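You operate a simulated robot arm through the tools that you are given. There is no shell and no other tool.

The job below is to be done with a simulated robot arm. You get a single attempt, and the scene is never put back.

## Task
Send the green crate on the transfer up the run to the photo eye.
Fine: free the desk emergency stop and reset first; route up, mode one.
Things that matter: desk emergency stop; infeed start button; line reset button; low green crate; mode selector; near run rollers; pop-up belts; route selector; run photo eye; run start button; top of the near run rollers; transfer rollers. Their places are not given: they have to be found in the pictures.

It is judged by the outcome, as a careful person would: the job done as asked, and still so three seconds after it is handed in. It fails if anything else is knocked over, pushed out of place, dropped, spilled or broken.

## Robot
A 7-joint arm with a three-finger gripper, fixed in place. Base frame: the origin is on the floor under the middle of its stand, x ahead of it, y to its left, z up; the work surface is at about z = 0.945. Readings come in m, rad, newtons and seconds.
It reaches about 1.342 m from its shoulder. Its first joint turns from -2.897 to 2.897 rad. Payload 2.69 kg.
The TCP is the grasp point between the finger pads, 0.03 m short of the fingertips. In the tool frame z runs along the fingers and y along their closing line. The gripper opens to 0.128 m; its body begins 0.117 m behind the TCP.
Orientation is told as [roll, pitch, yaw] about the base's x, y, z axes, in that order, counted from this pose: with the fingers straight down and closing along the base's y, the tool's x points along the base's -x, its y along +y and its z along -z.

## Interface
- The arm moves only by the tool nudge_tool. Its argument "commands" is text: rows parted by semicolons, each of 7 numbers parted by spaces: the opening, from 0 (shut) to 1 (fully open), then the shift along the base's x, y, z in units of 500 mm (1.0 is 500 mm), then the turn, a rotation vector about the base's x, y, z in units of 120 degrees (1.0 is 120 degrees). In form: grip dx dy dz wx wy wz; .... A call has 1 to 20 rows; each row is the pose to reach, as a shift and turn from the pose commanded when the call began. A call with a number of a shift or a turn outside -1 to 1 is refused whole. A row lasts 0.2 s, in which the tool goes at most 0.05 m and 0.15 rad; a call with a longer step from one row to the next is refused whole, and so is a gripper value outside its range. Where a pose cannot be reached the arm comes as near as it can. A force on the tool above 40 N (or 10 N above the force at the start of the call, whichever is more), or a blocked arm, ends the call early, and 0.2 s more pass. Each finger travels about 0.127 m/s and halts on what it meets, pressing with about 25 N; the grip force reading is that of the motor and also rises with nothing between the fingers. The clock runs only during rows and for 0.2 s after the last one: add rows that repeat a pose to give the fingers time. It gives the time, the measured TCP pose, the force on the tool (base axes), the opening and the grip force at its end, in the units of the frame above (readings bear some noise), with the torque about the TCP (base axes, N m) and any sound that the robot's microphone picked up.
- Cameras (640 x 400 px; columns grow to the right, rows downward): "scene" is fixed at [0.0567, 0.645, 1.5474]; the picture's right is [-0.72, -0.69, 0.00], its down [-0.24, 0.25, -0.94] and it looks along [0.65, -0.67, -0.35] (base axes); focal length 367 px, centre (320, 200). "wrist" rides on the gripper at [0.058, 0.054, -0.131] in the tool frame; the picture's right is [-0.68, 0.74, 0.00], its down [-0.62, -0.57, -0.55] and it looks along [-0.40, -0.37, 0.84] (tool axes); focal length 234 px, centre (320, 200).
- snapshot(camera): a new picture of that camera. The clock stands still meanwhile.
- lift_body(by): moves the trunk up (or, below 0, down) by that many m; the arm rides with it, the base frame stays. It gives what a move gives, with no picture.
- probe_pixels(camera, pixels): there is no depth. For up to 12 entries [column, row, z] of the newest picture of that camera ("zoom" is the newest enlarged one), the place [x, y] in the base frame at which the ray of that pixel passes the height z, good to about 0.002 m, but the place of the scene camera against the robot may be out by one fixed shift of up to 0.012 m in any direction. The clock stands still meanwhile.
- enlarge(camera, box): a new picture of the part [left, top, right, bottom] of that camera's present view, enlarged. The clock stands still meanwhile.
- hand_in(): hands the job in; it is judged then, once.

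Open the gripper and draw the arm clear of the work before you hand the job in, unless the task says otherwise.

The tools are called as name(argument=value, ...) on one line, values as JSON. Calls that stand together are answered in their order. nudge_tool: Moves the arm, as the interface text tells. Its arguments: {"type":"object","properties":{"commands":{"type":"string"}},"required":["commands"]} The other tools are called the same way: lift_body (by) moves the trunk up or down; snapshot (camera) takes a picture; probe_pixels (camera, pixels) gives the place at which the rays of pixels pass given heights; enlarge (camera, box) takes an enlarged picture of a part of a camera's view; hand_in () hands the job in.

At the start:

```text
t: 0.0
tool_pos: [0.6385, -0.2183, 1.3269]
orientation: [0.0, 0.0, 0.0]
wrist_force: [0.0, 0.8, -0.3]
torque: [0.04, -0.02, -0.01]
width: 0.1277
grasp_force: 0.0
trunk travel left (down, up): [-0.15, 0.2]
```

scene: 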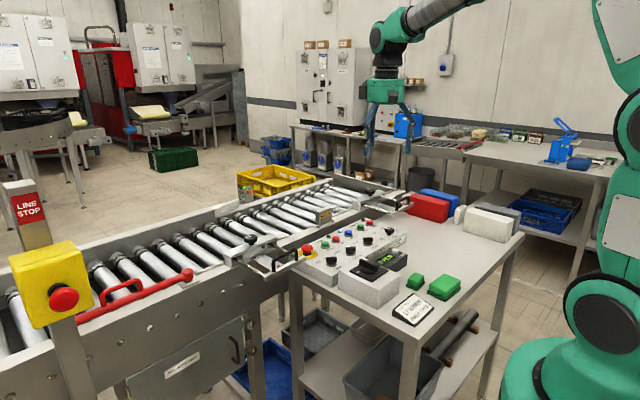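
wrist: 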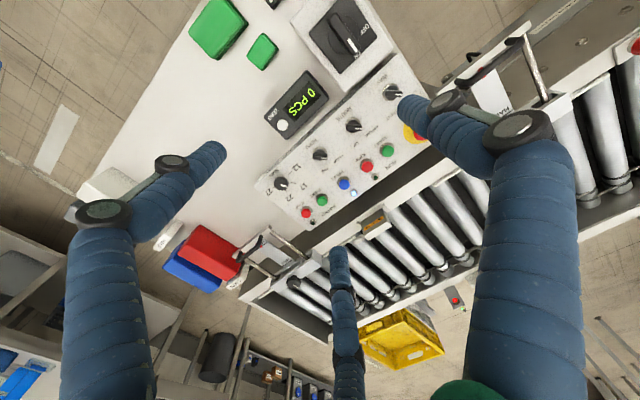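

The first pictures show a control desk around scene (340,255) and a roller line to the left. I enlarge both regions to read labels.

enlarge(camera="scene", box=[260, 200, 460, 325])

enlarge(camera="scene", box=[220, 150, 380, 250])

enlarge(camera="wrist", box=[240, 60, 460, 240])

enlarge(camera="scene", box=[0, 180, 280, 400])

```text
3.20 times, centred on (360, 262) of scene
```

zoom: 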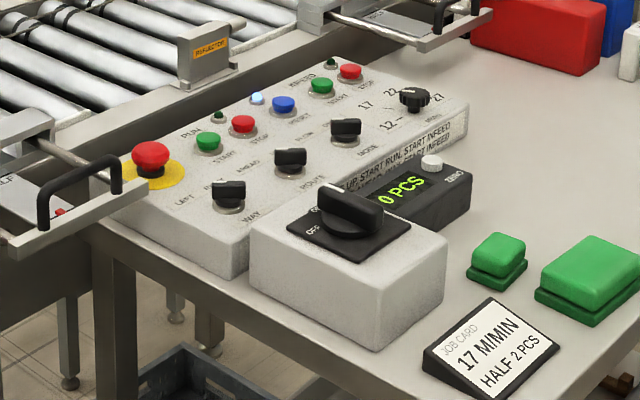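

```text
4.00 times, centred on (300, 200) of scene
```

zoom: 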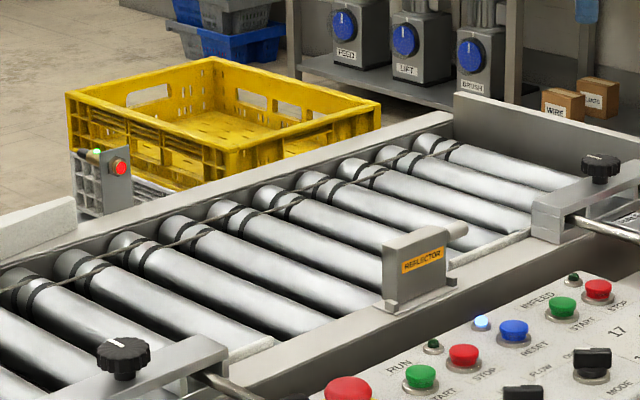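

```text
2.22 times, centred on (350, 150) of wrist
```

zoom: 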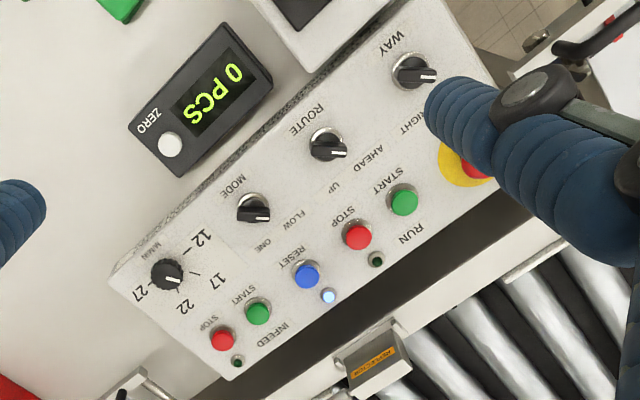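

```text
1.82 times, centred on (140, 290) of scene
```

zoom: 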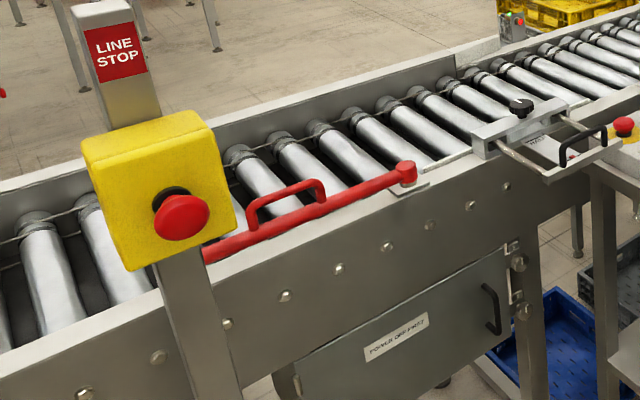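

The desk carries RUN start/stop, RESET, INFEED start/stop, selectors WAY, ROUTE, MODE and a red mushroom on yellow. I zoom in further to read the text and the selector states.

enlarge(camera="scene", box=[300, 215, 410, 285])

enlarge(camera="wrist", box=[330, 70, 450, 160])

enlarge(camera="wrist", box=[260, 120, 400, 225])

enlarge(camera="wrist", box=[400, 0, 640, 150])

enlarge(camera="wrist", box=[150, 220, 480, 400])

```text
5.71 times, centred on (355, 250) of scene
```

zoom: 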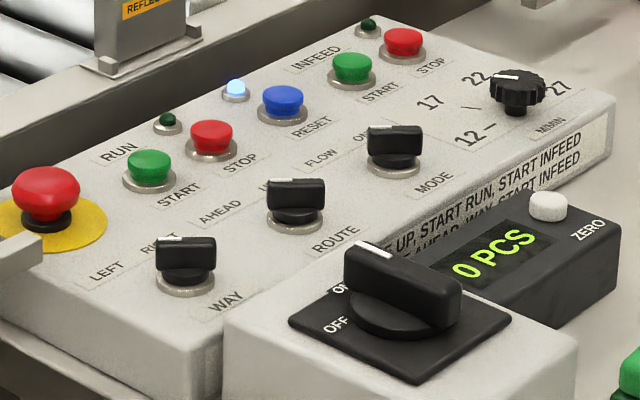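

```text
4.44 times, centred on (390, 115) of wrist
```

zoom: 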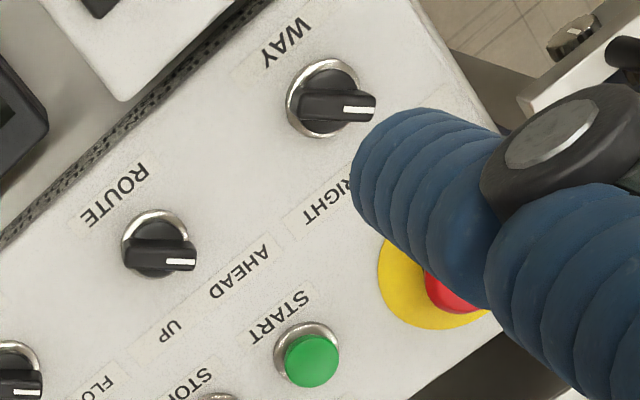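

```text
3.81 times, centred on (330, 172) of wrist
```

zoom: 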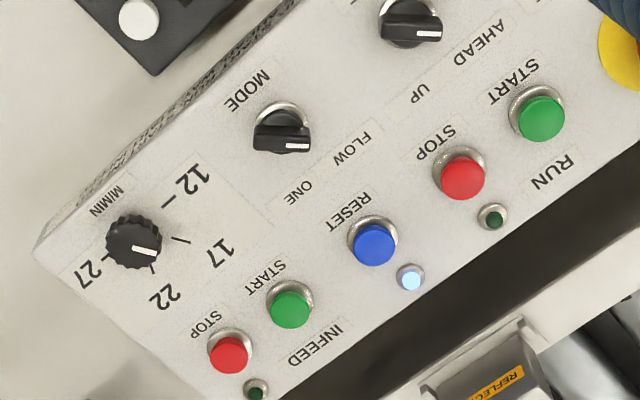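

```text
2.67 times, centred on (520, 75) of wrist
```

zoom: 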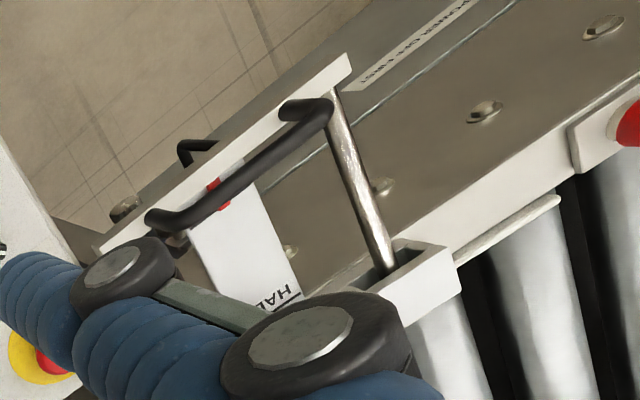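

```text
1.94 times, centred on (315, 310) of wrist
```

zoom: 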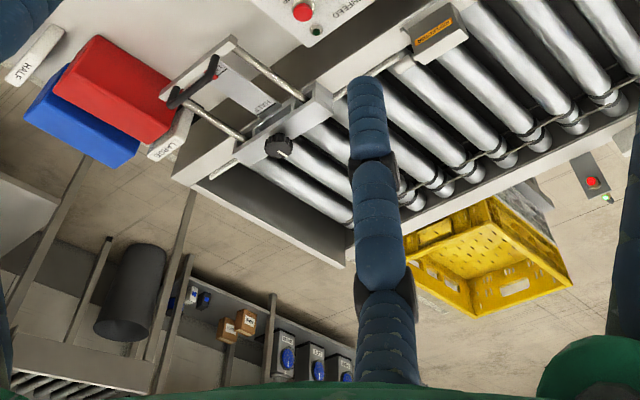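

All three selectors point to their left marks (LEFT, AHEAD, FLOW), and the lamp near RESET is lit. I probe panel items from both cameras at two heights to triangulate them.

probe_pixels(camera="scene", pixels=[[307, 248.2, 1.05], [307, 248.2, 1.0], [325, 243.9, 1.05], [325, 243.9, 1.0], [348.5, 233, 1.05], [348.5, 233, 1.0], [360.6, 226.9, 1.05], [360.6, 226.9, 1.0], [350.6, 249.1, 1.05], [350.6, 249.1, 1.0], [367.8, 239.8, 1.05], [367.8, 239.8, 1.0]])

probe_pixels(camera="wrist", pixels=[[387.8, 150, 1.05], [387.8, 150, 1.0], [344.1, 184.2, 1.05], [344.1, 184.2, 1.0], [322.1, 201.4, 1.05], [322.1, 201.4, 1.0], [353.2, 125.7, 1.05], [353.2, 125.7, 1.0], [319.8, 154.5, 1.05], [319.8, 154.5, 1.0]])

```text
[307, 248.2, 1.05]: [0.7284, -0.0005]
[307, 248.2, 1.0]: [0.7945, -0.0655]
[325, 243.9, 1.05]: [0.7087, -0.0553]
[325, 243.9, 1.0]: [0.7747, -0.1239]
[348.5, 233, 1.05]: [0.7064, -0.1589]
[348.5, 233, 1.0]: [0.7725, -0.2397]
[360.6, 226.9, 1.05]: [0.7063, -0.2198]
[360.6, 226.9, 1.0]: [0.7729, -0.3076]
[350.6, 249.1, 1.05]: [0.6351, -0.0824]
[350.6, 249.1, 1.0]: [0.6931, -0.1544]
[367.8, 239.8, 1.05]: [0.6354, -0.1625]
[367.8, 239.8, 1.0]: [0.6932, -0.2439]
```

```text
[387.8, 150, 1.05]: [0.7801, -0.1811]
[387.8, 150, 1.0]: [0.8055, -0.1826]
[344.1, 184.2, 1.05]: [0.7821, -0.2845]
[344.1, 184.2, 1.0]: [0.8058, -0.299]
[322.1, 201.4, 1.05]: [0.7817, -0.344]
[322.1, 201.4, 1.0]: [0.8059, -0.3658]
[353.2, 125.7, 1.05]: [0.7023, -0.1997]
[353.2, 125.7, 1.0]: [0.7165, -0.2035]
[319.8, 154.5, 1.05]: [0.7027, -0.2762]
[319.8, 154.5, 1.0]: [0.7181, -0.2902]
```

Triangulation puts the panel buttons at about x=0.83, z≈0.955 (RUN start y≈-0.184, RESET y≈-0.312, INFEED start y≈-0.385) and the selectors at x≈0.728. I still need to find the transfer and crate, so I turn the wrist to look towards +y.

nudge_tool(commands="1 0 0 0.05 0 0 0.07; 1 0 0 0.1 0 0 0.14; 1 0 0 0.15 0 0 0.21; 1 0 0 0.2 0 0 0.28; 1 0 0 0.2 0 0 0.35; 1 0 0 0.2 0 0 0.42; 1 0 0 0.2 0 0 0.49; 1 0 0 0.2 0 0 0.56; 1 0 0 0.2 0 0 0.63; 1 0 0 0.2 0 0 0.7; 1 0 0 0.2 0 0 0.75; 1 0 0 0.2 0 0 0.75")

```text
t: 2.6
tool_pos: [0.6378, -0.2182, 1.426]
orientation: [0.0, 0.001, 1.572]
wrist_force: [0.4, 0.4, -0.6]
torque: [0.02, 0.01, 0.02]
width: 0.1281
grasp_force: 0.0
trunk travel left (down, up): [-0.15, 0.2]
```

The arm reached the turned pose (yaw 1.57, z 1.426). I take pictures from both cameras.

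snapshot(camera="wrist")

snapshot(camera="scene")

```text
taken
```

wrist: 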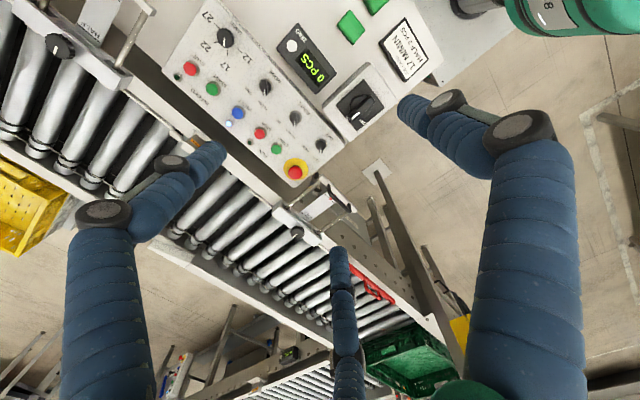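

```text
taken
```

scene: 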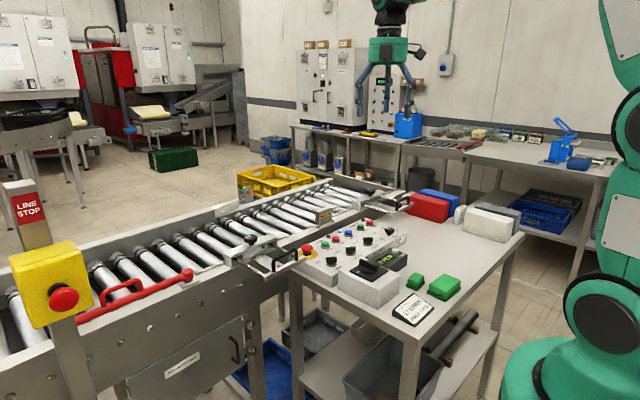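

A green crate shows at wrist (405,365) beyond the +y end of the near run, and a red bar near (370,280). I enlarge that area.

enlarge(camera="wrist", box=[280, 220, 480, 400])

enlarge(camera="wrist", box=[150, 40, 350, 190])

enlarge(camera="wrist", box=[130, 280, 340, 400])

```text
2.22 times, centred on (380, 310) of wrist
```

zoom: 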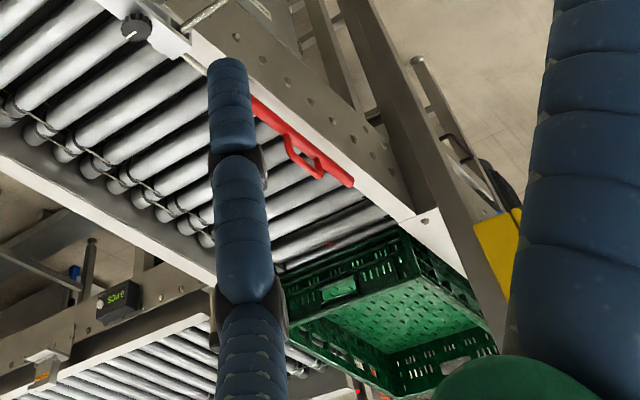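

```text
2.67 times, centred on (250, 115) of wrist
```

zoom: 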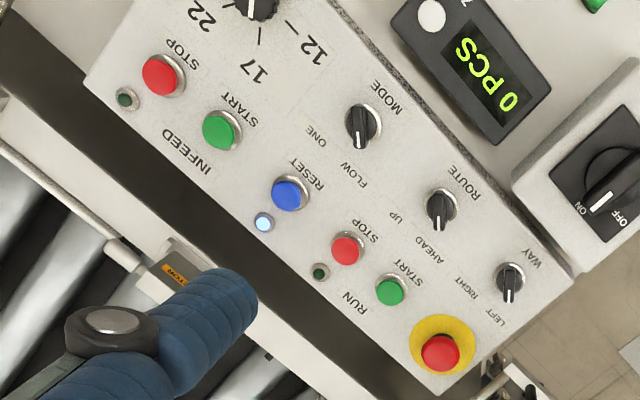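

```text
3.05 times, centred on (235, 340) of wrist
```

zoom: 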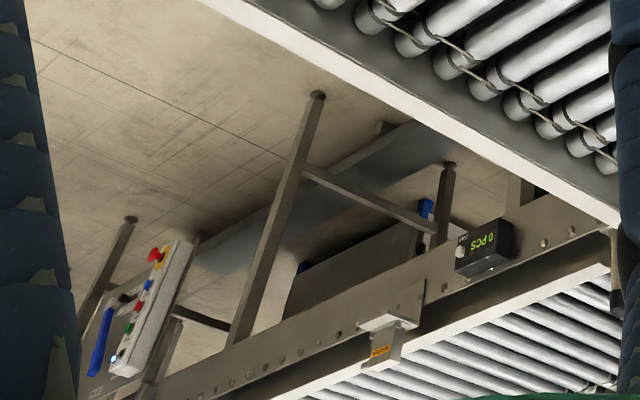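

The crate sits on the transfer at the +y end of the run; the run itself looks clear towards the reflector. Before touching the panel I close the fingers in the air to see how the three fingers come together.

nudge_tool(commands="0 0 0 0 0 0 0; 0 0 0 0 0 0 0; 0 0 0 0 0 0 0; 0 0 0 0 0 0 0; 0 0 0 0 0 0 0")

snapshot(camera="wrist")

enlarge(camera="scene", box=[320, 0, 480, 150])

```text
t: 3.8
tool_pos: [0.6385, -0.2186, 1.4264]
orientation: [0.001, 0.0, 1.571]
wrist_force: [0.3, 0.4, 0.1]
torque: [-0.01, 0.02, -0.02]
width: 0.0019
grasp_force: 25.2
trunk travel left (down, up): [-0.15, 0.2]
```

```text
taken
```

wrist: 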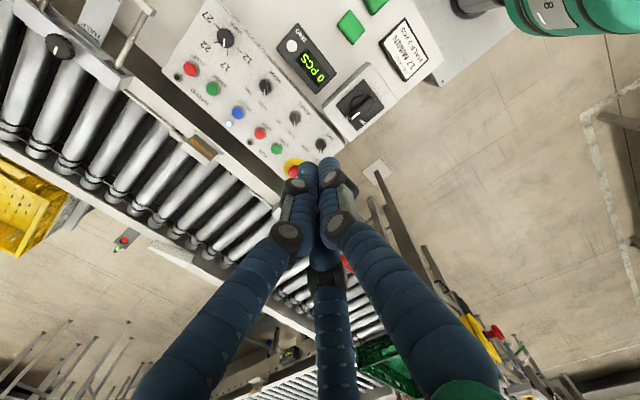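

```text
2.67 times, centred on (400, 75) of scene
```

zoom: 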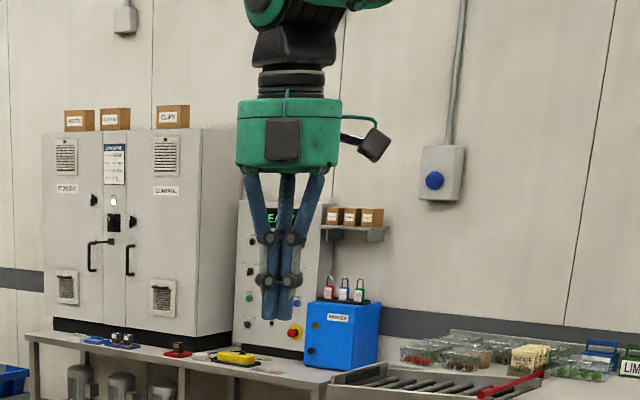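

The closed fingers form a tight cluster about 35 mm wide around the tool axis, good for pressing. I zoom closely on the emergency stop and selectors from the scene camera and wrist.

enlarge(camera="scene", box=[290, 233, 330, 258])

enlarge(camera="scene", box=[335, 225, 385, 265])

enlarge(camera="wrist", box=[250, 60, 330, 160])

enlarge(camera="scene", box=[225, 170, 325, 235])

```text
16.00 times, centred on (310, 246) of scene
```

zoom: 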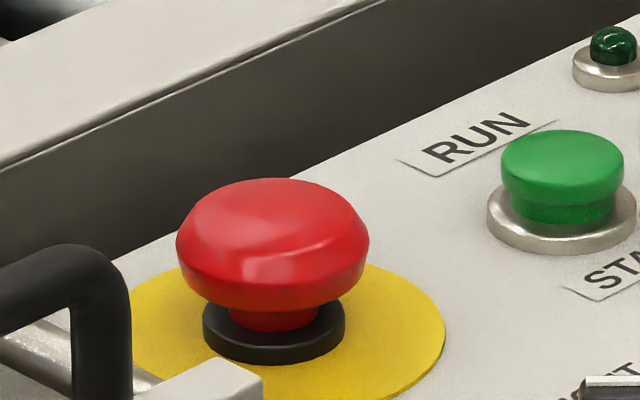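

```text
10.00 times, centred on (360, 245) of scene
```

zoom: 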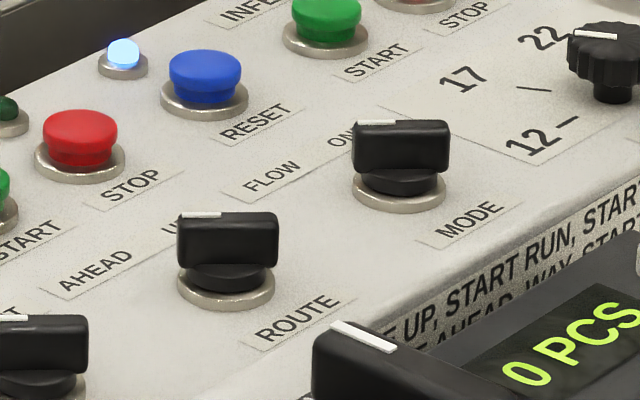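

```text
4.00 times, centred on (290, 110) of wrist
```

zoom: 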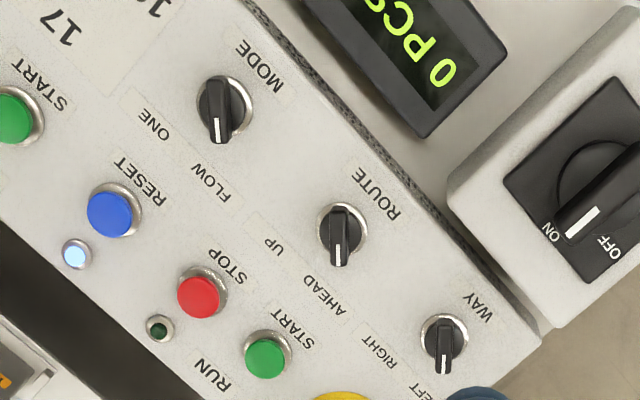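

```text
6.15 times, centred on (275, 202) of scene
```

zoom: 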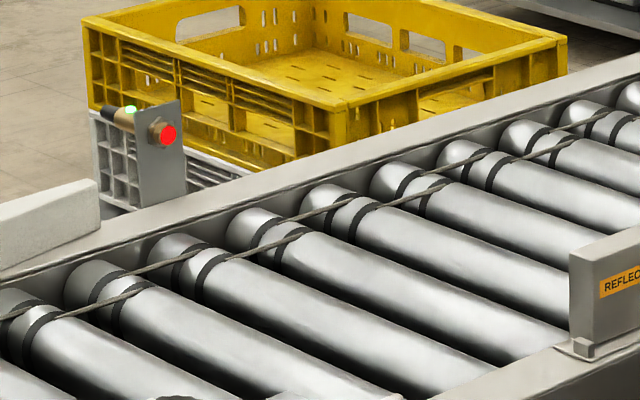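

The emergency stop is a 40 mm mushroom at about (0.83,-0.11), with the black guide handle close on its left. I open the gripper, turn back to yaw 0 and move above the panel's left half for a close look.

nudge_tool(commands="0.5 0.03 0.02 -0.04 0 0 -0.0682; 1 0.06 0.04 -0.08 0 0 -0.1364; 1 0.09 0.06 -0.12 0 0 -0.2046; 1 0.12 0.08 -0.16 0 0 -0.2728; 1 0.15 0.1 -0.2 0 0 -0.341; 1 0.18 0.12 -0.24 0 0 -0.4092; 1 0.21 0.14 -0.28 0 0 -0.4774; 1 0.24 0.16 -0.32 0 0 -0.5456; 1 0.27 0.18 -0.36 0 0 -0.6138; 1 0.3 0.2 -0.4 0 0 -0.682; 1 0.323 0.217 -0.45 0 0 -0.75; 1 0.323 0.217 -0.45 0 0 -0.75")

snapshot(camera="wrist")

snapshot(camera="scene")

```text
t: 6.4
tool_pos: [0.8004, -0.1086, 1.2018]
orientation: [0.0, 0.001, -0.002]
wrist_force: [0.5, -0.1, -0.4]
torque: [-0.03, 0.04, -0.01]
width: 0.1278
grasp_force: 0.1
trunk travel left (down, up): [-0.15, 0.2]
```

```text
taken
```

wrist: 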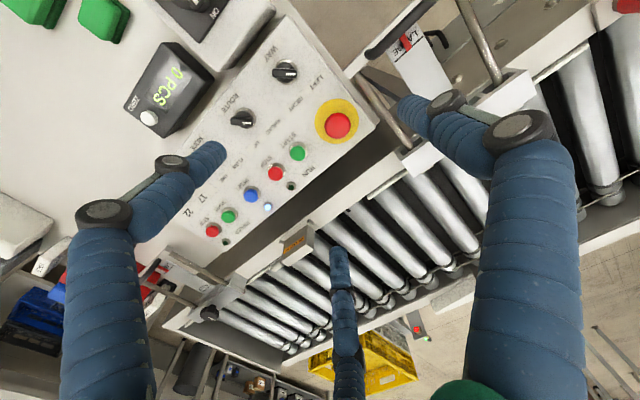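

```text
taken
```

scene: 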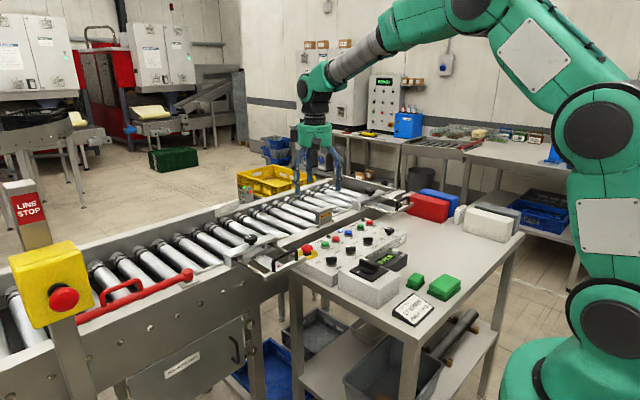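

The E-stop is clear at wrist (338,125). I enlarge it and the guide handle, and probe the handle and E-stop at several heights.

enlarge(camera="wrist", box=[290, 30, 450, 170])

probe_pixels(camera="wrist", pixels=[[338, 125, 0.97], [338, 125, 0.95], [286, 71, 0.96], [286, 71, 0.94], [241, 118, 0.96], [241, 118, 0.94], [298, 153, 0.955], [275, 172, 0.955], [251, 194, 0.955], [229, 215, 0.955], [212, 231, 0.955]])

probe_pixels(camera="scene", pixels=[[307.0, 248, 0.97], [307, 248, 0.96], [325, 243.9, 0.955], [336.1, 239.1, 0.955], [348.5, 233, 0.955], [360.6, 226.9, 0.955]])

```text
2.86 times, centred on (370, 100) of wrist
```

zoom: 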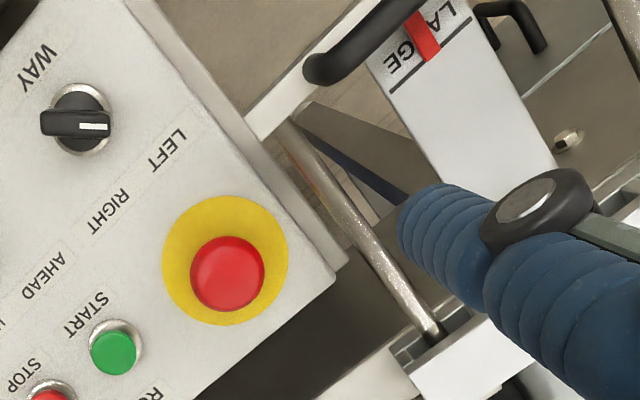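

```text
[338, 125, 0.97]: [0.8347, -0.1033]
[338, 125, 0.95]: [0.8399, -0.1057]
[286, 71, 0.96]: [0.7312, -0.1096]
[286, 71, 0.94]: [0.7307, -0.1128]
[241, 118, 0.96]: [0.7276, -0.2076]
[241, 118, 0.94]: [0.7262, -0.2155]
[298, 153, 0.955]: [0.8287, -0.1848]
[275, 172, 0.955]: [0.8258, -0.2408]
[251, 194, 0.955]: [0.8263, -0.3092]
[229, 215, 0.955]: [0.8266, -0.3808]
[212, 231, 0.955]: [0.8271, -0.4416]
```

```text
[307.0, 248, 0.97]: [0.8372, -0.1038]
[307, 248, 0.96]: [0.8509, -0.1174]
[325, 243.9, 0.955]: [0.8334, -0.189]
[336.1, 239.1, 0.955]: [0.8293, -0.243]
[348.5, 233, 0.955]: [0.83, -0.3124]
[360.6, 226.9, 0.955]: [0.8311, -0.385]
```

E-stop centre is about (0.834,-0.104), its head around z 0.965. I probe the guide handle's bar end from both cameras to know how close fingers would come to it.

probe_pixels(camera="wrist", pixels=[[350.7, 74, 0.98], [350.7, 74, 0.96], [350.7, 74, 0.94], [369, 73, 1.0], [369, 73, 0.97], [384, 178, 0.98], [384, 178, 0.95], [336.7, 121.7, 0.945], [336.7, 121.7, 0.935]])

probe_pixels(camera="scene", pixels=[[306.2, 256.3, 0.98], [306.2, 256.3, 0.96], [306.2, 256.3, 0.94], [295, 250, 1.0], [295, 250, 0.97], [308, 253.9, 0.945], [308, 253.9, 0.935]])

enlarge(camera="scene", box=[235, 215, 335, 285])

```text
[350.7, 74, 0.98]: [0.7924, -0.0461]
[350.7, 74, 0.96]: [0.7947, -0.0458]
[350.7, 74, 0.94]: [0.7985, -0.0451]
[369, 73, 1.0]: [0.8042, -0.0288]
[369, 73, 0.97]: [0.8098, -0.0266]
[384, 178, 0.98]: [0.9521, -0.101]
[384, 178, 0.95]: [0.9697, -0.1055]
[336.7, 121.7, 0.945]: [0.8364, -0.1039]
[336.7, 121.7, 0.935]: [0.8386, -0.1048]
```

```text
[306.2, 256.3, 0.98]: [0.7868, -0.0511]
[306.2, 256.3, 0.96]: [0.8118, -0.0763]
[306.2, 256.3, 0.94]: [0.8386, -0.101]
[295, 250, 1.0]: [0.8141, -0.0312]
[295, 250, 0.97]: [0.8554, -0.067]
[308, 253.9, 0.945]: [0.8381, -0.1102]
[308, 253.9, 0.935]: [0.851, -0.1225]
```

```text
5.71 times, centred on (285, 250) of scene
```

zoom: 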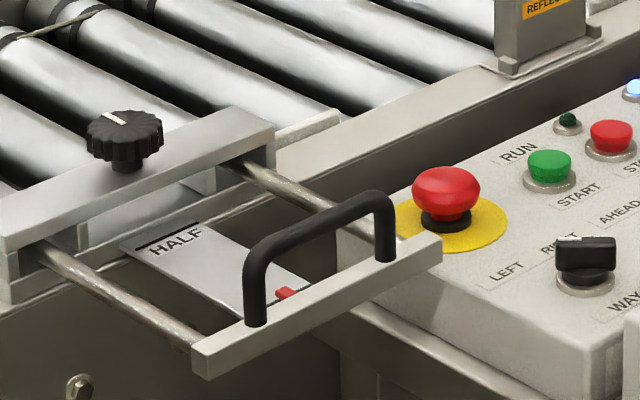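

The bar end sits near (0.793,-0.047,0.978), about 70 mm from the E-stop centre, so a narrow opening is needed. I probe the guide rod next to the E-stop from both views.

probe_pixels(camera="wrist", pixels=[[366.5, 82.5, 0.98], [366.5, 82.5, 0.96], [388, 112, 0.98], [388, 112, 0.96], [410.2, 143.75, 0.98], [410.2, 143.75, 0.96]])

probe_pixels(camera="scene", pixels=[[271.9, 243.9, 0.98], [271.9, 243.9, 0.96], [286.8, 251.75, 0.98], [286.8, 251.75, 0.96]])

```text
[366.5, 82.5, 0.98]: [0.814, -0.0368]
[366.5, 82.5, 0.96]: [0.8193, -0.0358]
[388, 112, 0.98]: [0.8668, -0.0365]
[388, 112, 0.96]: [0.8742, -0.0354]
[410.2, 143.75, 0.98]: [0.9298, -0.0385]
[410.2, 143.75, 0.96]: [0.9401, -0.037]
```

```text
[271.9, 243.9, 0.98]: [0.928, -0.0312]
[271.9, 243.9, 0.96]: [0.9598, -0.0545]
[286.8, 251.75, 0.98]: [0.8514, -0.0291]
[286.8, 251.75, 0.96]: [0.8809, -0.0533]
```

The rod runs at y≈-0.037, z≈0.975, leaving room for a 62 mm opening. I narrow the fingers and move to just above the E-stop at TCP z≈1.08, yaw -15°.

nudge_tool(commands="0.5 0.03 0.004 -0.06 0 0 -0.06; 0.5 0.06 0.009 -0.12 0 0 -0.125; 0.5 0.069 0.009 -0.18 0 0 -0.125; 0.5 0.069 0.009 -0.24 0 0 -0.125; 0.5 0.069 0.009 -0.24 0 0 -0.125")

snapshot(camera="wrist")

enlarge(camera="scene", box=[240, 170, 400, 280])

```text
t: 7.6
tool_pos: [0.8351, -0.1051, 1.081]
orientation: [0.001, 0.0, -0.263]
wrist_force: [0.9, -0.1, -0.6]
torque: [0.02, 0.02, -0.01]
width: 0.0637
grasp_force: 0.1
trunk travel left (down, up): [-0.15, 0.2]
```

```text
taken
```

wrist: 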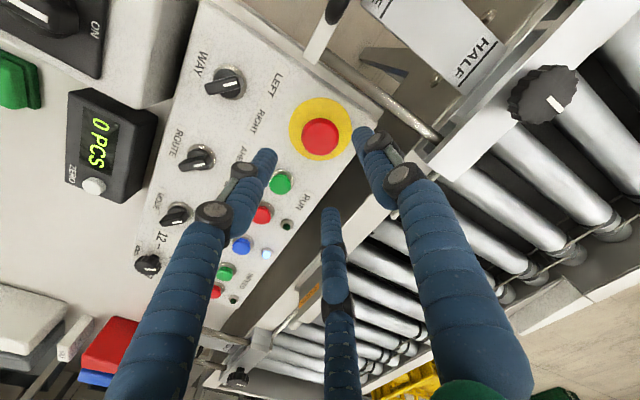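

```text
3.64 times, centred on (320, 225) of scene
```

zoom: 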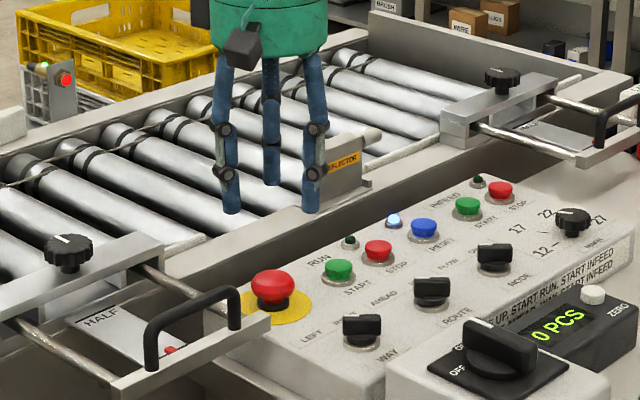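

The E-stop lies at wrist (320,133), close to where the tool axis should meet it (about (319.5,137)). I enlarge to refine the centring.

enlarge(camera="wrist", box=[270, 80, 370, 180])

probe_pixels(camera="wrist", pixels=[[320, 134, 0.975], [320, 134, 0.965], [320, 134, 0.955], [320, 128, 0.945], [320, 128, 0.935]])

```text
4.00 times, centred on (320, 130) of wrist
```

zoom: 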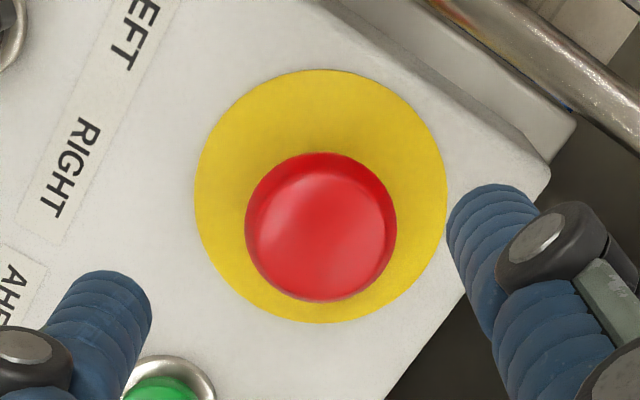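

```text
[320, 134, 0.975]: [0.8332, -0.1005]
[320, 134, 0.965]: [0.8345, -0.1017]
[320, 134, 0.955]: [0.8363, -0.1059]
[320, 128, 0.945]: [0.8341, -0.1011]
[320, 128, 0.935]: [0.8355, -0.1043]
```

The E-stop head centre projects at (0.8355,-0.104), within 1 mm of the tool axis. I descend to TCP z≈0.983 with the fingers open, then check.

nudge_tool(commands="0.5 0 0 -0.06 0 0 0; 0.5 0 0.002 -0.12 0 0 0; 0.5 0 0.002 -0.16 0 0 0; 0.5 0 0.002 -0.19 0 0 0; 0.5 0 0.002 -0.196 0 0 0")

enlarge(camera="scene", box=[270, 200, 350, 265])

```text
t: 8.8
tool_pos: [0.8358, -0.1038, 0.9834]
orientation: [0.0, 0.0, -0.26]
wrist_force: [-0.3, 0.3, -0.4]
torque: [0.03, 0.02, -0.01]
width: 0.064
grasp_force: 0.1
trunk travel left (down, up): [-0.15, 0.2]
```

```text
6.15 times, centred on (310, 232) of scene
```

zoom: 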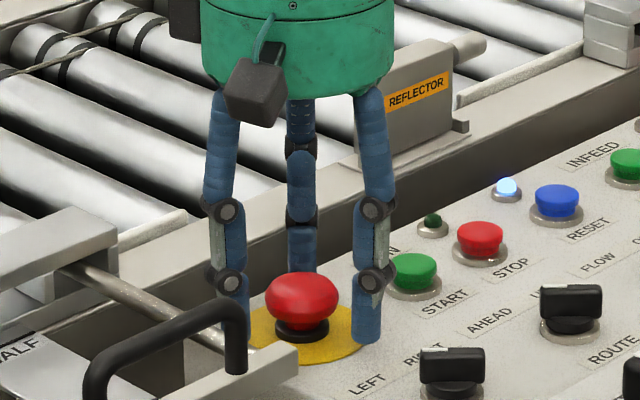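

The fingers straddle the mushroom with no contact. I close on it.

nudge_tool(commands="0.2 0 0 0 0 0 0; 0.2 0 0 0 0 0 0; 0.2 0 0 0 0 0 0")

enlarge(camera="scene", box=[270, 200, 350, 265])

```text
t: 9.6
tool_pos: [0.8368, -0.1046, 0.9827]
orientation: [0.0, -0.001, -0.263]
wrist_force: [17.1, -21.1, -2.6]
torque: [-0.61, -0.57, 0.0]
width: 0.0391
grasp_force: 45.3
trunk travel left (down, up): [-0.15, 0.2]
```

```text
6.15 times, centred on (310, 232) of scene
```

zoom: 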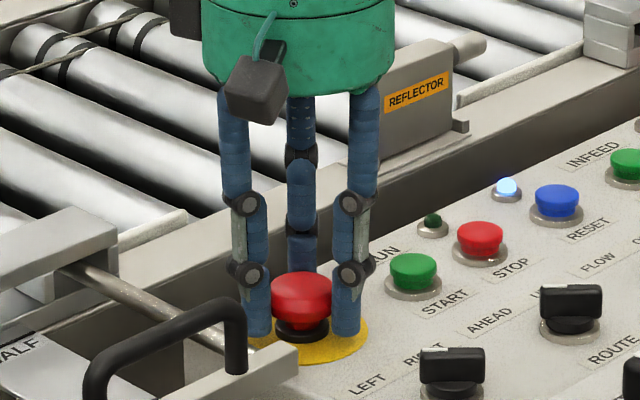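

The grip holds the head (width 0.0391) but there is a sideways load of about 27 N towards (+x,-y), so the tool is slightly off-centre. I ease the tool 2 mm that way to balance it before twisting.

nudge_tool(commands="0.2 0.003 -0.004 0 0 0 0; 0.2 0.003 -0.004 0 0 0 0")

```text
t: 10.2
tool_pos: [0.8356, -0.1046, 0.9832]
orientation: [0.0, -0.001, -0.261]
wrist_force: [10.2, -2.6, 2.6]
torque: [0.17, -0.17, 0.02]
width: 0.039
grasp_force: 45.0
trunk travel left (down, up): [-0.15, 0.2]
```

The load dropped to about 10 N. Now I twist the mushroom clockwise (seen from above) by 45° in small rows.

nudge_tool(commands="0.2 0.003 -0.004 0 0 0 -0.05; 0.2 0.003 -0.004 0 0 0 -0.1; 0.2 0.003 -0.004 0 0 0 -0.15; 0.2 0.003 -0.004 0 0 0 -0.2; 0.2 0.003 -0.004 0 0 0 -0.25; 0.2 0.003 -0.004 0 0 0 -0.3; 0.2 0.003 -0.004 0 0 0 -0.35; 0.2 0.003 -0.004 0 0 0 -0.375; 0.2 0.003 -0.004 0 0 0 -0.375")

enlarge(camera="scene", box=[270, 200, 350, 265])

```text
t: 12.0
tool_pos: [0.836, -0.1066, 0.9826]
orientation: [-0.002, 0.001, -1.036]
wrist_force: [-1.6, 10.5, -0.8]
torque: [0.94, 0.26, 0.03]
width: 0.0391
grasp_force: 45.3
trunk travel left (down, up): [-0.15, 0.2]
stopped in row 8: the force on the tool passed its limit at 40 N (the readings are from after the stop); the commanded pose is now the measured one
```

```text
6.15 times, centred on (310, 232) of scene
```

zoom: 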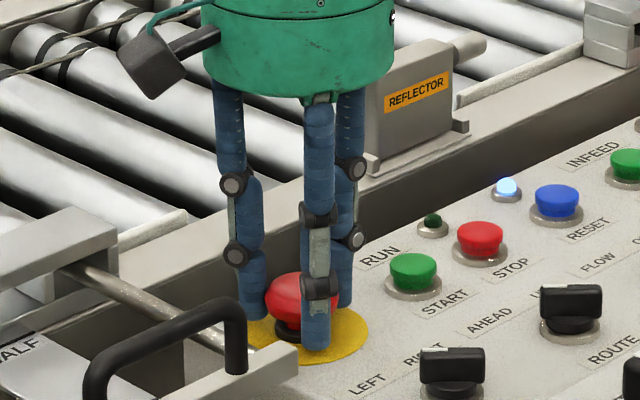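

The twist reached 44° with almost no twisting torque (0.03 N m) and no sound; I had doubled the side shift by mistake, which tripped the force limit. I undo that shift and twist a further 35°.

nudge_tool(commands="0.2 0 0.003 0 0 0 -0.05; 0.2 0 0.003 0 0 0 -0.1; 0.2 0 0.003 0 0 0 -0.15; 0.2 0 0.003 0 0 0 -0.2; 0.2 0 0.003 0 0 0 -0.25; 0.2 0 0.003 0 0 0 -0.29; 0.2 0 0.003 0 0 0 -0.29")

enlarge(camera="scene", box=[270, 200, 350, 265])

```text
t: 13.6
tool_pos: [0.836, -0.1045, 0.9823]
orientation: [-0.002, 0.001, -1.644]
wrist_force: [-7.6, 7.5, -2.3]
torque: [-0.04, 0.25, -0.2]
width: 0.0387
grasp_force: 44.9
trunk travel left (down, up): [-0.15, 0.2]
```

```text
6.15 times, centred on (310, 232) of scene
```

zoom: 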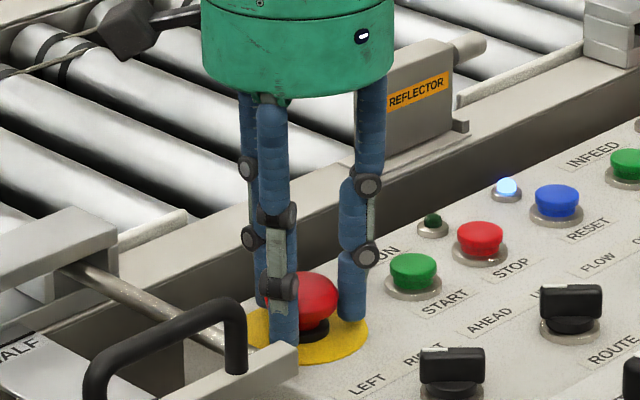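

After about 80° of twist nothing visible changed. I try a gentle pull upward, 2 mm per row, while holding the head.

nudge_tool(commands="0.2 0 0 0.004 0 0 0; 0.2 0 0 0.008 0 0 0; 0.2 0 0 0.012 0 0 0; 0.2 0 0 0.016 0 0 0; 0.2 0 0 0.016 0 0 0")

enlarge(camera="scene", box=[270, 200, 350, 265])

```text
t: 14.8
tool_pos: [0.8361, -0.1045, 0.9915]
orientation: [0.002, 0.003, -1.643]
wrist_force: [-9.9, 8.0, 7.1]
torque: [0.16, 0.19, 0.06]
width: 0.0387
grasp_force: 45.1
trunk travel left (down, up): [-0.15, 0.2]
```

```text
6.15 times, centred on (310, 232) of scene
```

zoom: 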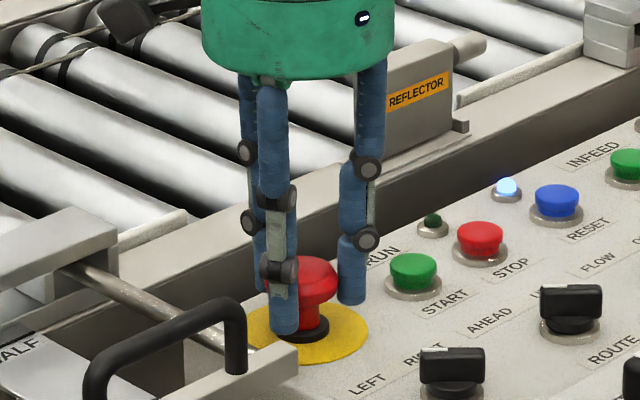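

The head has risen (its red neck is now visible, head top moved from row 270 to 256). I open the fingers and rise clear to see whether it stays out.

nudge_tool(commands="0.3 0 0 0 0 0 0; 0.5 0 0 0 0 0 0; 0.5 0 0 0.04 0 0 0; 0.5 0 0 0.1 0 0 0; 0.5 0 0 0.18 0 0 0; 0.5 0 0 0.18 0 0 0")

enlarge(camera="scene", box=[270, 200, 350, 265])

snapshot(camera="scene")

```text
t: 16.2
tool_pos: [0.8365, -0.1067, 1.0789]
orientation: [-0.002, 0.003, -1.644]
wrist_force: [-0.2, 0.1, 0.4]
torque: [0.0, -0.08, -0.01]
width: 0.0639
grasp_force: 0.2
trunk travel left (down, up): [-0.15, 0.2]
```

```text
6.15 times, centred on (310, 232) of scene
```

zoom: 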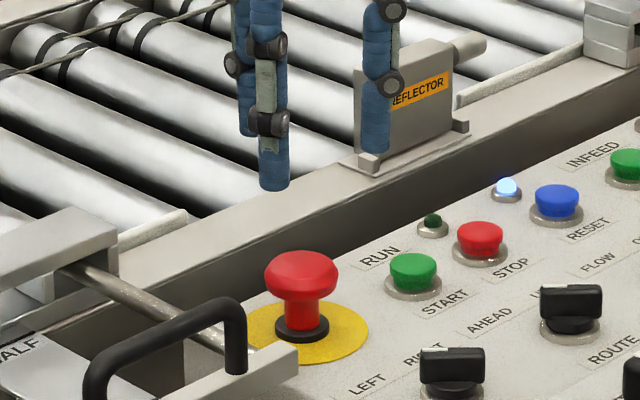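

```text
taken
```

scene: 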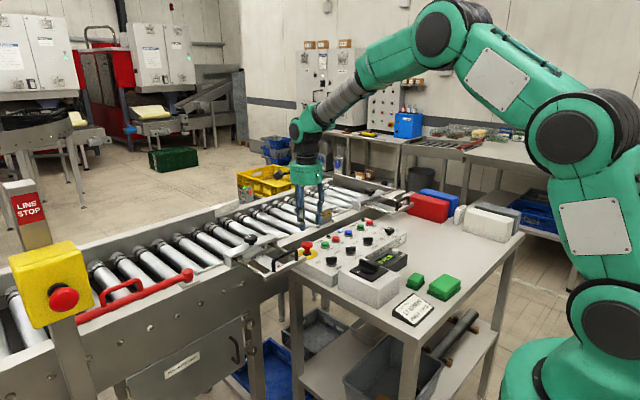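

The E-stop now stands fully out and stays there. Next I close the fingers, turn back to yaw≈0 and move above the blue RESET button near (0.827,-0.310).

nudge_tool(commands="0.3 0 0 0.04 0 0 0.07; 0 -0.004 -0.04 0.04 0 0 0.14; 0 -0.008 -0.08 0.04 0 0 0.21; 0 -0.012 -0.12 0.04 0 0 0.28; 0 -0.016 -0.16 0.04 0 0 0.35; 0 -0.018 -0.2 0.04 0 0 0.42; 0 -0.018 -0.24 0.04 0 0 0.49; 0 -0.018 -0.28 0.04 0 0 0.56; 0 -0.018 -0.32 0.04 0 0 0.63; 0 -0.018 -0.36 0.04 0 0 0.7; 0 -0.018 -0.407 0.04 0 0 0.77; 0 -0.018 -0.407 0.04 0 0 0.785; 0 -0.018 -0.407 0.04 0 0 0.785")

enlarge(camera="wrist", box=[250, 60, 390, 190])

enlarge(camera="scene", box=[270, 180, 400, 270])

```text
t: 19.0
tool_pos: [0.8271, -0.3091, 1.0999]
orientation: [-0.002, 0.002, 0.001]
wrist_force: [0.7, -0.9, 0.7]
torque: [0.01, -0.01, 0.04]
width: 0.0022
grasp_force: 25.0
trunk travel left (down, up): [-0.15, 0.2]
```

```text
3.08 times, centred on (320, 125) of wrist
```

zoom: 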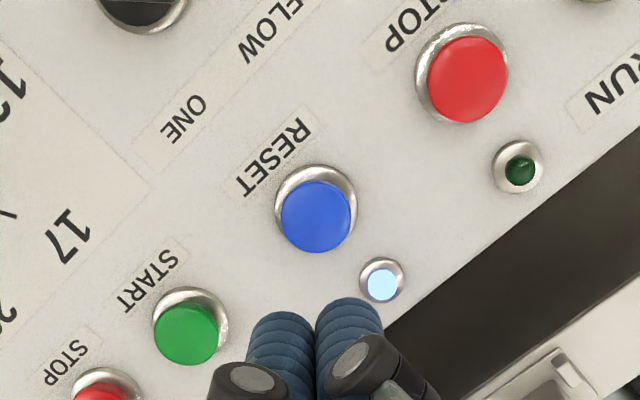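

```text
4.44 times, centred on (335, 225) of scene
```

zoom: 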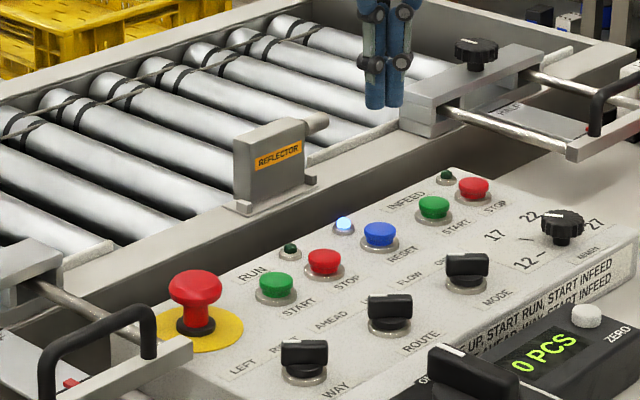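

RESET is at wrist (318.7,130.2), almost on the tool axis. I probe it to check the remaining offset.

probe_pixels(camera="wrist", pixels=[[318.7, 130.2, 0.957], [318.7, 130.2, 0.95], [318.7, 127.5, 0.94], [277, 165.5, 0.955], [367.5, 85, 0.955]])

```text
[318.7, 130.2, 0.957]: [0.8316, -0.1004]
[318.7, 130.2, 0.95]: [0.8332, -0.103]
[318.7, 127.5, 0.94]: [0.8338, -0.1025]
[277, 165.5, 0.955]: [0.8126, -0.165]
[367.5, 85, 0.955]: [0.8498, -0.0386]
```

That probe used an older wrist snapshot, so I take a fresh one first.

snapshot(camera="wrist")

probe_pixels(camera="wrist", pixels=[[318.7, 130.2, 0.957], [318.7, 130.2, 0.95], [318.7, 127.5, 0.94], [277, 165.5, 0.955], [367.5, 85, 0.955]])

```text
taken
```

wrist: 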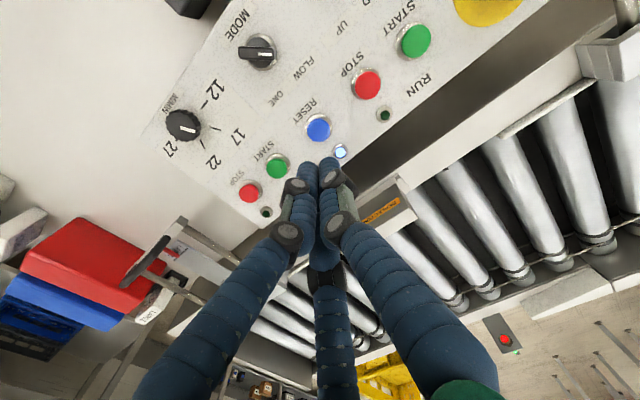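

```text
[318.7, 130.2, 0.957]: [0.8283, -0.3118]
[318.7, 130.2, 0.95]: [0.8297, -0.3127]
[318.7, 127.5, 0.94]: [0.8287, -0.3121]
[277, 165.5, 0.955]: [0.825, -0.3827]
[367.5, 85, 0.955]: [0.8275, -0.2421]
```

RESET is at (0.8285,-0.312), INFEED start at (0.827,-0.383). I descend with closed fingers to just above RESET and then press in 2 mm steps.

nudge_tool(commands="0 0.003 -0.006 -0.06 0 0 0; 0 0.003 -0.006 -0.12 0 0 0; 0 0.003 -0.006 -0.18 0 0 0; 0 0.003 -0.006 -0.21 0 0 0; 0 0.003 -0.006 -0.22 0 0 0; 0 0.003 -0.006 -0.226 0 0 0; 0 0.003 -0.006 -0.23 0 0 0; 0 0.003 -0.006 -0.234 0 0 0; 0 0.003 -0.006 -0.238 0 0 0; 0 0.003 -0.006 -0.238 0 0 0")

enlarge(camera="scene", box=[270, 180, 400, 270])

```text
t: 21.2
tool_pos: [0.8283, -0.3126, 0.982]
orientation: [-0.003, -0.001, 0.001]
wrist_force: [0.0, -1.2, 12.8]
torque: [0.0, 0.0, 0.02]
width: 0.006
grasp_force: 31.5
trunk travel left (down, up): [-0.15, 0.2]
heard: click
```

```text
4.44 times, centred on (335, 225) of scene
```

zoom: 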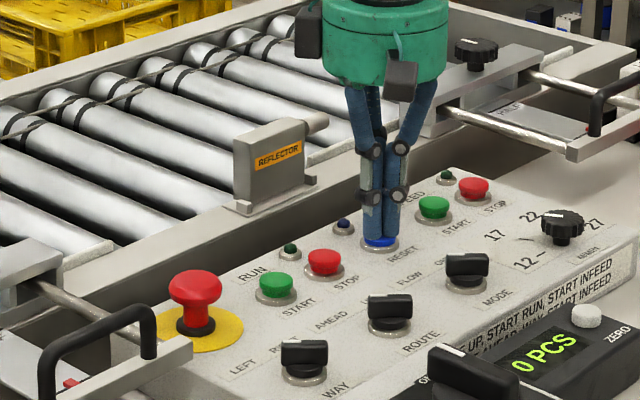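

A click was heard and the blue reset lamp went dark, so the reset was taken. I lift off and move above the ROUTE selector near (0.728,-0.208), turned to yaw +45° so the fingers straddle its blade.

nudge_tool(commands="0 0 0 0.08 0 0 0; 0 0 0 0.16 0 0 0; 0 0 0 0.236 0 0 0; 0.4 -0.05 0.05 0.236 0 0 0.07; 0.4 -0.1 0.1 0.236 0 0 0.14; 0.4 -0.15 0.15 0.236 0 0 0.21; 0.4 -0.2 0.209 0.236 0 0 0.28; 0.4 -0.2 0.209 0.236 0 0 0.35; 0.4 -0.2 0.209 0.236 0 0 0.375; 0.4 -0.2 0.209 0.236 0 0 0.375")

snapshot(camera="wrist")

enlarge(camera="wrist", box=[260, 70, 380, 190])

snapshot(camera="scene")

```text
t: 23.4
tool_pos: [0.7278, -0.2076, 1.0981]
orientation: [-0.001, 0.002, 0.791]
wrist_force: [0.2, -0.4, -0.6]
torque: [0.06, 0.02, 0.0]
width: 0.051
grasp_force: 0.1
trunk travel left (down, up): [-0.15, 0.2]
```

```text
taken
```

wrist: 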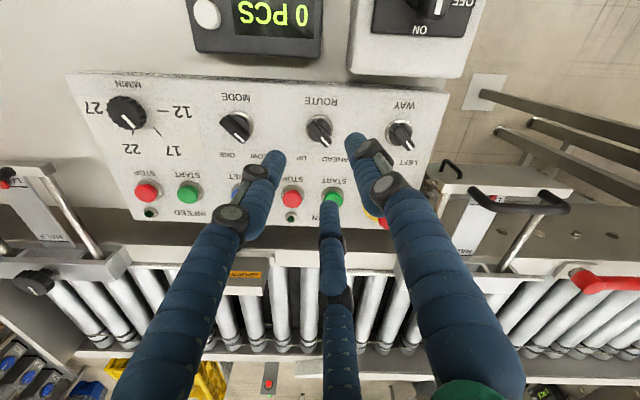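

```text
3.33 times, centred on (320, 130) of wrist
```

zoom: 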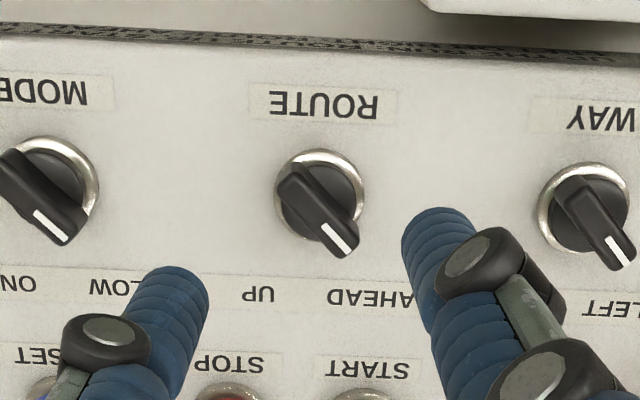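

```text
taken
```

scene: 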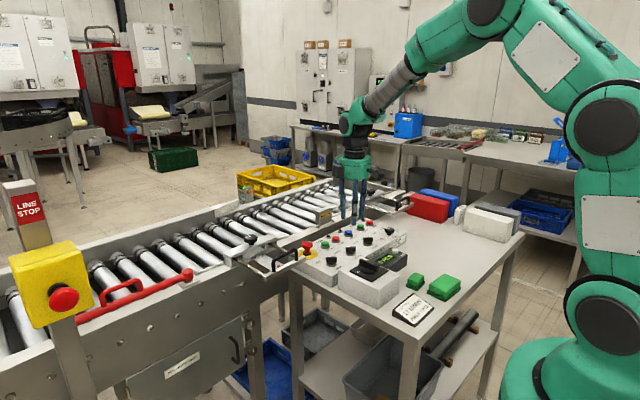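

ROUTE is at wrist (320,130), pointing at AHEAD. I enlarge further to measure its blade angle and centre.

enlarge(camera="wrist", box=[300, 112, 340, 150])

probe_pixels(camera="zoom", pixels=[[320, 200, 0.97], [320, 200, 0.95]])

```text
10.53 times, centred on (320, 131) of wrist
```

zoom: 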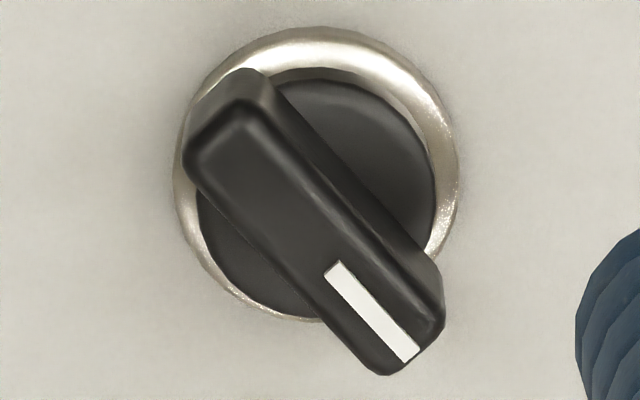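

```text
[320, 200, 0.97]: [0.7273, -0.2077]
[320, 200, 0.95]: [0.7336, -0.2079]
```

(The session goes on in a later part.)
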